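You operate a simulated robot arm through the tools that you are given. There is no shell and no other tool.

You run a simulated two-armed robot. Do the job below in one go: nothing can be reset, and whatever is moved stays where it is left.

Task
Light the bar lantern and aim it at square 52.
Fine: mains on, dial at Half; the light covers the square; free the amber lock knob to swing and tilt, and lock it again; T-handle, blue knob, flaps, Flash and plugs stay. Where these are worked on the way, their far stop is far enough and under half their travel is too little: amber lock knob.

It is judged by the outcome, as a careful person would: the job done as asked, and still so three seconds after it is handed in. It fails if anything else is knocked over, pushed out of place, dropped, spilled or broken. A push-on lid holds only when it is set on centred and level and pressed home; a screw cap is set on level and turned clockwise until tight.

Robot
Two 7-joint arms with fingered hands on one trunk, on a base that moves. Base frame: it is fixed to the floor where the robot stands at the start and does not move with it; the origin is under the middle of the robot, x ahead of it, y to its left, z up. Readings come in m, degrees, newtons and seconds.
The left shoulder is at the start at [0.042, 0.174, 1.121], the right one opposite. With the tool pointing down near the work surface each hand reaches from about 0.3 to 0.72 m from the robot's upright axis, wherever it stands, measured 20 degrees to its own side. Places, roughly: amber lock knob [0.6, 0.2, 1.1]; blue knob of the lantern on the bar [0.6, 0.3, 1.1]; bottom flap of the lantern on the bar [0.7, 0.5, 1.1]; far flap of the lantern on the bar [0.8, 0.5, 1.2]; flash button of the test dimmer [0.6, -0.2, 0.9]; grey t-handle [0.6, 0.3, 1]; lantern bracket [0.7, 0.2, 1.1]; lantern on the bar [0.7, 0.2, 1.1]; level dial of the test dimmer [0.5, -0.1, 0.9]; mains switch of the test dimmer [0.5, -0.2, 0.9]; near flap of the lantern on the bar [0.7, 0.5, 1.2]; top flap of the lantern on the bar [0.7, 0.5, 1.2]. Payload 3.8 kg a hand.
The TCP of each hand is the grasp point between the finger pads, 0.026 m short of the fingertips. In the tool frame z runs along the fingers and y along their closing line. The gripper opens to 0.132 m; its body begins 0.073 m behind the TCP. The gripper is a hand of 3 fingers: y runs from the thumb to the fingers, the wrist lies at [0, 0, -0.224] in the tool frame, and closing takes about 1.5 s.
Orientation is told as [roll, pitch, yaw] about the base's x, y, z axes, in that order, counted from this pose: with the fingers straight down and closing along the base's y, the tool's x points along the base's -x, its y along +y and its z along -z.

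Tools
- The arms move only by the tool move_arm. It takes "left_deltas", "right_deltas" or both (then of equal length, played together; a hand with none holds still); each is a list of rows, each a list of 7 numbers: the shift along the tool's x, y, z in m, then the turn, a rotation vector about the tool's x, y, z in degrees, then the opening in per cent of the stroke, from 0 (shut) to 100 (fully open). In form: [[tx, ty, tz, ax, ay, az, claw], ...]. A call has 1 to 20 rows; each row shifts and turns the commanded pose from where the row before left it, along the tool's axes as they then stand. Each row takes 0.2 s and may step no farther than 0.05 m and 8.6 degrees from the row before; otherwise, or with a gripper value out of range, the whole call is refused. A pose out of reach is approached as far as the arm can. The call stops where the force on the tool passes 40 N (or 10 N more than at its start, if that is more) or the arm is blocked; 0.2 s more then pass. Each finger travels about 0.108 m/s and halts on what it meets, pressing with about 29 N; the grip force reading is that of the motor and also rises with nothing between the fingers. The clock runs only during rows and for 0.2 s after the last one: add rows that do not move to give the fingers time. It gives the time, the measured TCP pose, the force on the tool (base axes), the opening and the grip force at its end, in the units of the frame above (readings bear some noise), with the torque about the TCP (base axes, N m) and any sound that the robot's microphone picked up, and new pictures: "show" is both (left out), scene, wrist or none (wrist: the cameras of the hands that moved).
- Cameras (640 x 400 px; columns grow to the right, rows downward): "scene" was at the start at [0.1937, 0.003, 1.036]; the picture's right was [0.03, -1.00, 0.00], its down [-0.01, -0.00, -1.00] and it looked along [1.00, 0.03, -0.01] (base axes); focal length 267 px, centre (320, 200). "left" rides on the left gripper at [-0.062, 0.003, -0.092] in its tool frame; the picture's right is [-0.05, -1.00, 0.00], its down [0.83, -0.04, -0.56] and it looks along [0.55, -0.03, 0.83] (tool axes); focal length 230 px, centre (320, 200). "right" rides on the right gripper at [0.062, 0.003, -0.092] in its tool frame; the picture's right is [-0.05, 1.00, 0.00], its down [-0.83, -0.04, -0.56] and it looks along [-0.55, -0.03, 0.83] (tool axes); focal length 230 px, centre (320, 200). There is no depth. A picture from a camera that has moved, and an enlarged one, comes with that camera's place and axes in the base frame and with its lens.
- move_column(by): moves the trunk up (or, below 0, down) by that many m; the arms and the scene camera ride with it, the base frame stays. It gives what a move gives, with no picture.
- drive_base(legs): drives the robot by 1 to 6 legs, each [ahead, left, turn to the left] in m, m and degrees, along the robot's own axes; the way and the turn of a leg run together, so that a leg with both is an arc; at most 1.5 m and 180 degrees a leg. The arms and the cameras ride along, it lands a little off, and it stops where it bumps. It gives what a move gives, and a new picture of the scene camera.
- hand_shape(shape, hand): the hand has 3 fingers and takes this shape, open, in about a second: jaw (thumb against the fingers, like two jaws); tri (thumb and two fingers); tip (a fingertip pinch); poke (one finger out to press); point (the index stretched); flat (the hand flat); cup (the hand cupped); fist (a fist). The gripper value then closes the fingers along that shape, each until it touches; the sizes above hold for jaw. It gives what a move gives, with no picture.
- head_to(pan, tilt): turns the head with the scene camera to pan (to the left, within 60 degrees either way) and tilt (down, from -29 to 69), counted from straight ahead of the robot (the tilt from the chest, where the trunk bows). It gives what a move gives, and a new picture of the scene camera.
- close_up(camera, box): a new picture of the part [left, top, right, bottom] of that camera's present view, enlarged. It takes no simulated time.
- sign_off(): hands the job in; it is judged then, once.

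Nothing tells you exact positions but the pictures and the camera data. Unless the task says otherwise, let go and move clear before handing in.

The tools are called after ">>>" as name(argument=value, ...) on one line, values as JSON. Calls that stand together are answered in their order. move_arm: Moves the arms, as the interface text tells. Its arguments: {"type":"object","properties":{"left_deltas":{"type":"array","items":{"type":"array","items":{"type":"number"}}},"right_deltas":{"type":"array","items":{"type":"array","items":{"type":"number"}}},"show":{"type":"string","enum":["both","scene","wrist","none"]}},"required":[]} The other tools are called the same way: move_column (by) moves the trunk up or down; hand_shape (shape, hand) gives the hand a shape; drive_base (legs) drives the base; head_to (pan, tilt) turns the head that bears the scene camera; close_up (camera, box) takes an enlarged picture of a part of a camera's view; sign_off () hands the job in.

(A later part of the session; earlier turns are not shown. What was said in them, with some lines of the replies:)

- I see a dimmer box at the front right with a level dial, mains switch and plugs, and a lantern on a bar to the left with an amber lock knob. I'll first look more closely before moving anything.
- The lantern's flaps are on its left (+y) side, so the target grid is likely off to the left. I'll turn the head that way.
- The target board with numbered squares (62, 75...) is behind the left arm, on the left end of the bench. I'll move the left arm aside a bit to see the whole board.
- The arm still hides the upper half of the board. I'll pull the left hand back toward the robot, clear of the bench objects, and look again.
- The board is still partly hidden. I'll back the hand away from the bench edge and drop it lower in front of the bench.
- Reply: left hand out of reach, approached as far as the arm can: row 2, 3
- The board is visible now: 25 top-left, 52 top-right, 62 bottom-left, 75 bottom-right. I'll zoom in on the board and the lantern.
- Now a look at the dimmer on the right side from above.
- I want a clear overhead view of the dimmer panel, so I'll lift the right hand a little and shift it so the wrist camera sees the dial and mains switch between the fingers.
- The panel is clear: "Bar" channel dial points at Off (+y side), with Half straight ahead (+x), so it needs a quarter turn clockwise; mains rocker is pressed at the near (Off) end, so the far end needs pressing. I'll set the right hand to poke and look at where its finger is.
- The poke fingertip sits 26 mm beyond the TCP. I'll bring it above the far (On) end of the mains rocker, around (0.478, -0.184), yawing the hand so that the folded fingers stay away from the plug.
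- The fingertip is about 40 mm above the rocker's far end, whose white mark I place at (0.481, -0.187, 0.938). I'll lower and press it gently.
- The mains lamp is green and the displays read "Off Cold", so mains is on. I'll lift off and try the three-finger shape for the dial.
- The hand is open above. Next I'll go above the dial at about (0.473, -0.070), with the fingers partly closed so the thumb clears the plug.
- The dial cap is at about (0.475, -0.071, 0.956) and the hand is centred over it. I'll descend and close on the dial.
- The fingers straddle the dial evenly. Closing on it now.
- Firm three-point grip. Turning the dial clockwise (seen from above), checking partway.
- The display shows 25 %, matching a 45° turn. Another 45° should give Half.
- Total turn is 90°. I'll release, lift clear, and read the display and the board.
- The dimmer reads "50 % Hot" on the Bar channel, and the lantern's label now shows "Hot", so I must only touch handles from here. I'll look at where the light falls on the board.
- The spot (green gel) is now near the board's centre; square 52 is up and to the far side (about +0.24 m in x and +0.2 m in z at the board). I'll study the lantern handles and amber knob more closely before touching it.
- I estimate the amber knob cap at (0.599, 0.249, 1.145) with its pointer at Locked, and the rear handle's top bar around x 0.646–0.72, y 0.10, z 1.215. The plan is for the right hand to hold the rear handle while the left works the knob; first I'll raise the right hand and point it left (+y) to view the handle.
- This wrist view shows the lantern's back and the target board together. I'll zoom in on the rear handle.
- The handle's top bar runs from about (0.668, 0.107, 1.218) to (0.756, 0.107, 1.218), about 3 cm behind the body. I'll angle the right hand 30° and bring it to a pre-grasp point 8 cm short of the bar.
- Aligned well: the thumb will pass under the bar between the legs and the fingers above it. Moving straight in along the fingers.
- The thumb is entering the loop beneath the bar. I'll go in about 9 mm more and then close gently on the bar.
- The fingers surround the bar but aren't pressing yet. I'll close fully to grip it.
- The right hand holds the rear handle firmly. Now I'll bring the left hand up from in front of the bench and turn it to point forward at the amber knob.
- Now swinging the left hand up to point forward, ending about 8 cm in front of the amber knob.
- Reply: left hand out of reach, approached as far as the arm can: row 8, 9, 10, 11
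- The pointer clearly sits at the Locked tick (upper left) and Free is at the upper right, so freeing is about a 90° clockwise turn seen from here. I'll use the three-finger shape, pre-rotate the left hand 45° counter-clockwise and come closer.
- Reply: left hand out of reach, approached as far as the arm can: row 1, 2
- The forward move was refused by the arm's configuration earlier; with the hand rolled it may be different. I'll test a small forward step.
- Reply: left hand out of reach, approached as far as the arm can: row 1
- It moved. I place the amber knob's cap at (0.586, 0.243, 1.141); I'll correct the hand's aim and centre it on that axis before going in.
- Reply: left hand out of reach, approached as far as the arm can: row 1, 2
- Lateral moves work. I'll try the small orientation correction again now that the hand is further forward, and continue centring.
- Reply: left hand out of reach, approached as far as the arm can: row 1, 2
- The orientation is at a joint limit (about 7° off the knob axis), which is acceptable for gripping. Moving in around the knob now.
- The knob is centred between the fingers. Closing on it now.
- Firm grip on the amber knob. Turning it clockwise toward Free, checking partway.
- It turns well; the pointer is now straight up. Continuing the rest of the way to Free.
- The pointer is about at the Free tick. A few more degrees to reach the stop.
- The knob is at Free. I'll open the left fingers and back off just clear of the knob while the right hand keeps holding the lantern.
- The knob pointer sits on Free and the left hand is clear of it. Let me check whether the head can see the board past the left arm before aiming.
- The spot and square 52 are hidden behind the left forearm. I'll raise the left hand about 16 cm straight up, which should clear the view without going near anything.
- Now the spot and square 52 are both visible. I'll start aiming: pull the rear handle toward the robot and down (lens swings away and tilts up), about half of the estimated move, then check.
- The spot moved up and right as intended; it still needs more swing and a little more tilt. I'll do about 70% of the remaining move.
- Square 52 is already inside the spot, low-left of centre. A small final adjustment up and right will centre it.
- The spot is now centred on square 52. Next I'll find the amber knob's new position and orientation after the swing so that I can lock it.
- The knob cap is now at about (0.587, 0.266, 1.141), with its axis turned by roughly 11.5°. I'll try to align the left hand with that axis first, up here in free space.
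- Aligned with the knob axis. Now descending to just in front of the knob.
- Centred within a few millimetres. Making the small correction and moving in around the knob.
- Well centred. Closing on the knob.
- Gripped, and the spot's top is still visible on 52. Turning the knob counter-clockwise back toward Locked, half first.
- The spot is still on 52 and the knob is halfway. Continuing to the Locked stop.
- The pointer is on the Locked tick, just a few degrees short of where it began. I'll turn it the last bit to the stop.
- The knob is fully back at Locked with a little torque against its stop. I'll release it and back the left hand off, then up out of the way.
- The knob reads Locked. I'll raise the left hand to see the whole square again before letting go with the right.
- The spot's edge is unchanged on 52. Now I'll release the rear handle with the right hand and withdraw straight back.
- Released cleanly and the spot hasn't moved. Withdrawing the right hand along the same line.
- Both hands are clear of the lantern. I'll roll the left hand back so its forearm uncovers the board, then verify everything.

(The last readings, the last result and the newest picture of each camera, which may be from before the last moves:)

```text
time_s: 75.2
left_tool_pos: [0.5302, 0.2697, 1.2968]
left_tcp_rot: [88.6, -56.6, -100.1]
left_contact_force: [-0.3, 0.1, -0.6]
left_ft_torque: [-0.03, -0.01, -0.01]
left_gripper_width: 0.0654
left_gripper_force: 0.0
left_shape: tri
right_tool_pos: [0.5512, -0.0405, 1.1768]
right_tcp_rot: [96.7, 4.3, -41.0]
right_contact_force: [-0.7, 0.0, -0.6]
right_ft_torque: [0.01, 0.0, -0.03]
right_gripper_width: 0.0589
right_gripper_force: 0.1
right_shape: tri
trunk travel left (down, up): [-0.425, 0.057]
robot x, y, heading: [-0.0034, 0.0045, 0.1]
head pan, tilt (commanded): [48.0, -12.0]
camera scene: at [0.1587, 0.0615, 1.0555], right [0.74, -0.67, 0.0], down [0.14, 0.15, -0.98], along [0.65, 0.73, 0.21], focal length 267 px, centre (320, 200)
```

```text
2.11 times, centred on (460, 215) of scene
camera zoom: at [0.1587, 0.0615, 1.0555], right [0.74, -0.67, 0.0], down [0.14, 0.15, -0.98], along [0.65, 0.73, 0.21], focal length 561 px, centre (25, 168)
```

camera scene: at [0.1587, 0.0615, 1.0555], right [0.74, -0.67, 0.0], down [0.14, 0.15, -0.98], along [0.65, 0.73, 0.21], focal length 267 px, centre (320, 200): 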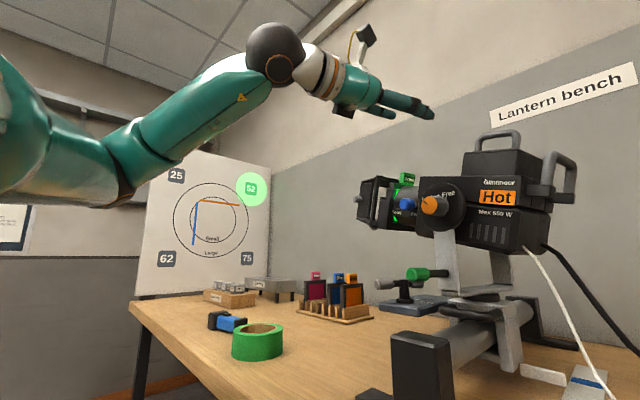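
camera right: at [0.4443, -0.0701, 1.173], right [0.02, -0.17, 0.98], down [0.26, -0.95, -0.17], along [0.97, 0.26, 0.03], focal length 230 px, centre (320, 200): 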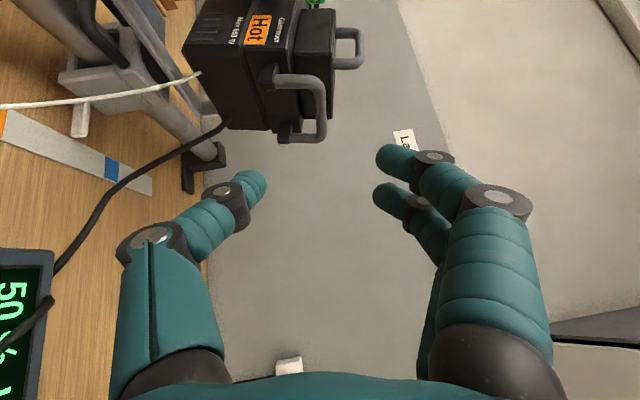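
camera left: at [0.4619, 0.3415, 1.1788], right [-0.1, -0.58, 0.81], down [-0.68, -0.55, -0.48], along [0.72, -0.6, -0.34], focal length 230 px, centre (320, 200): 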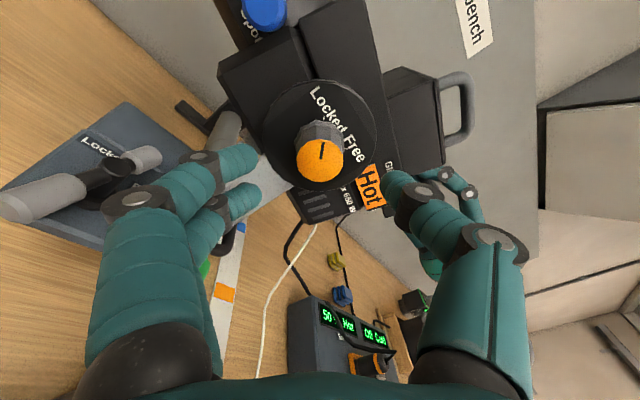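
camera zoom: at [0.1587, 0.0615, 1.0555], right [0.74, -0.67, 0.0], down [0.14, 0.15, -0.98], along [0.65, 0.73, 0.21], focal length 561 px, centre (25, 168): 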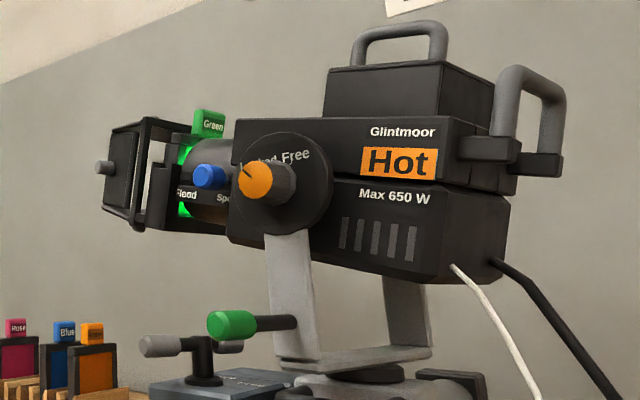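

The spot is centred on 52 and holds, with the knob at Locked. A last check of the dimmer and bench.

>>> head_to(pan=-10, tilt=8)

>>> close_up(camera="scene", box=[220, 180, 480, 330])

```text
time_s: 76.4
left_tool_pos: [0.5289, 0.269, 1.2978]
left_tcp_rot: [88.6, -56.9, -100.1]
left_contact_force: [0.0, -0.2, 0.4]
left_ft_torque: [0.02, 0.0, 0.01]
left_gripper_width: 0.0652
left_gripper_force: 0.0
left_shape: tri
right_tool_pos: [0.5516, -0.0413, 1.1762]
right_tcp_rot: [96.8, 4.4, -41.1]
right_contact_force: [-0.1, 1.0, -0.2]
right_ft_torque: [0.0, -0.01, 0.02]
right_gripper_width: 0.0588
right_gripper_force: 0.1
right_shape: tri
trunk travel left (down, up): [-0.425, 0.057]
robot x, y, heading: [-0.0013, 0.0024, 0.3]
head pan, tilt (commanded): [-10.0, 8.0]
camera scene: at [0.1946, -0.016, 1.0246], right [-0.17, -0.98, 0.0], down [-0.14, 0.02, -0.99], along [0.98, -0.17, -0.14], focal length 267 px, centre (320, 200)
```

scene: 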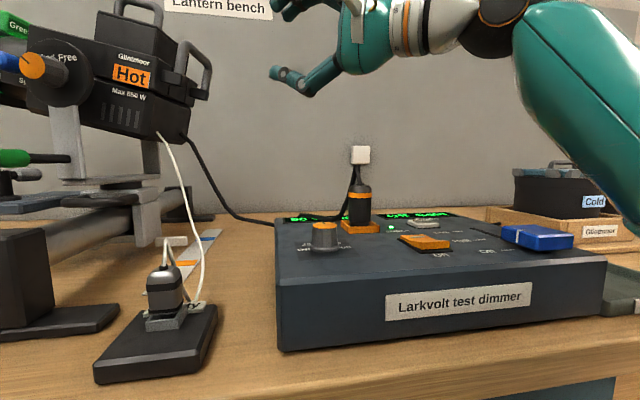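

```text
2.46 times, centred on (350, 255) of scene
camera zoom: at [0.1946, -0.016, 1.0246], right [-0.17, -0.98, 0.0], down [-0.14, 0.02, -0.99], along [0.98, -0.17, -0.14], focal length 656 px, centre (246, 65)
```

zoom: 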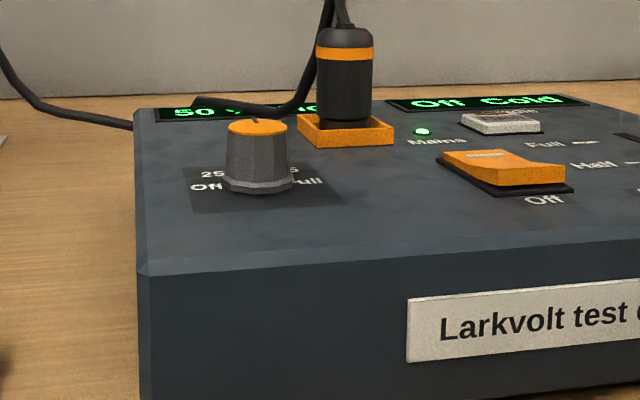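

Mains is on with its lamp lit, and the dial is at Half with the display reading 50 %. The lantern is lit and locked with its light centred on square 52. Both hands are clear and nothing else has moved, so I'm handing the job in.

>>> sign_off()

```text
The job is handed in.
```

The bar lantern is lit at Half and its light is centred on square 52, with the whole square inside the spot. The job is handed in.

- **Dimmer:** mains is on with its lamp lit, and the Bar channel reads 50 %.
- **Lock:** I turned the amber knob to Free, swung and tilted the lantern by its rear handle, then turned the knob back to its Locked stop. The spot did not move when I let go.
- **Everything else:** I did not touch the T-handle, blue knob, flaps, Flash or plugs, and I saw nothing disturbed on the bench. Both hands are clear of the lantern.
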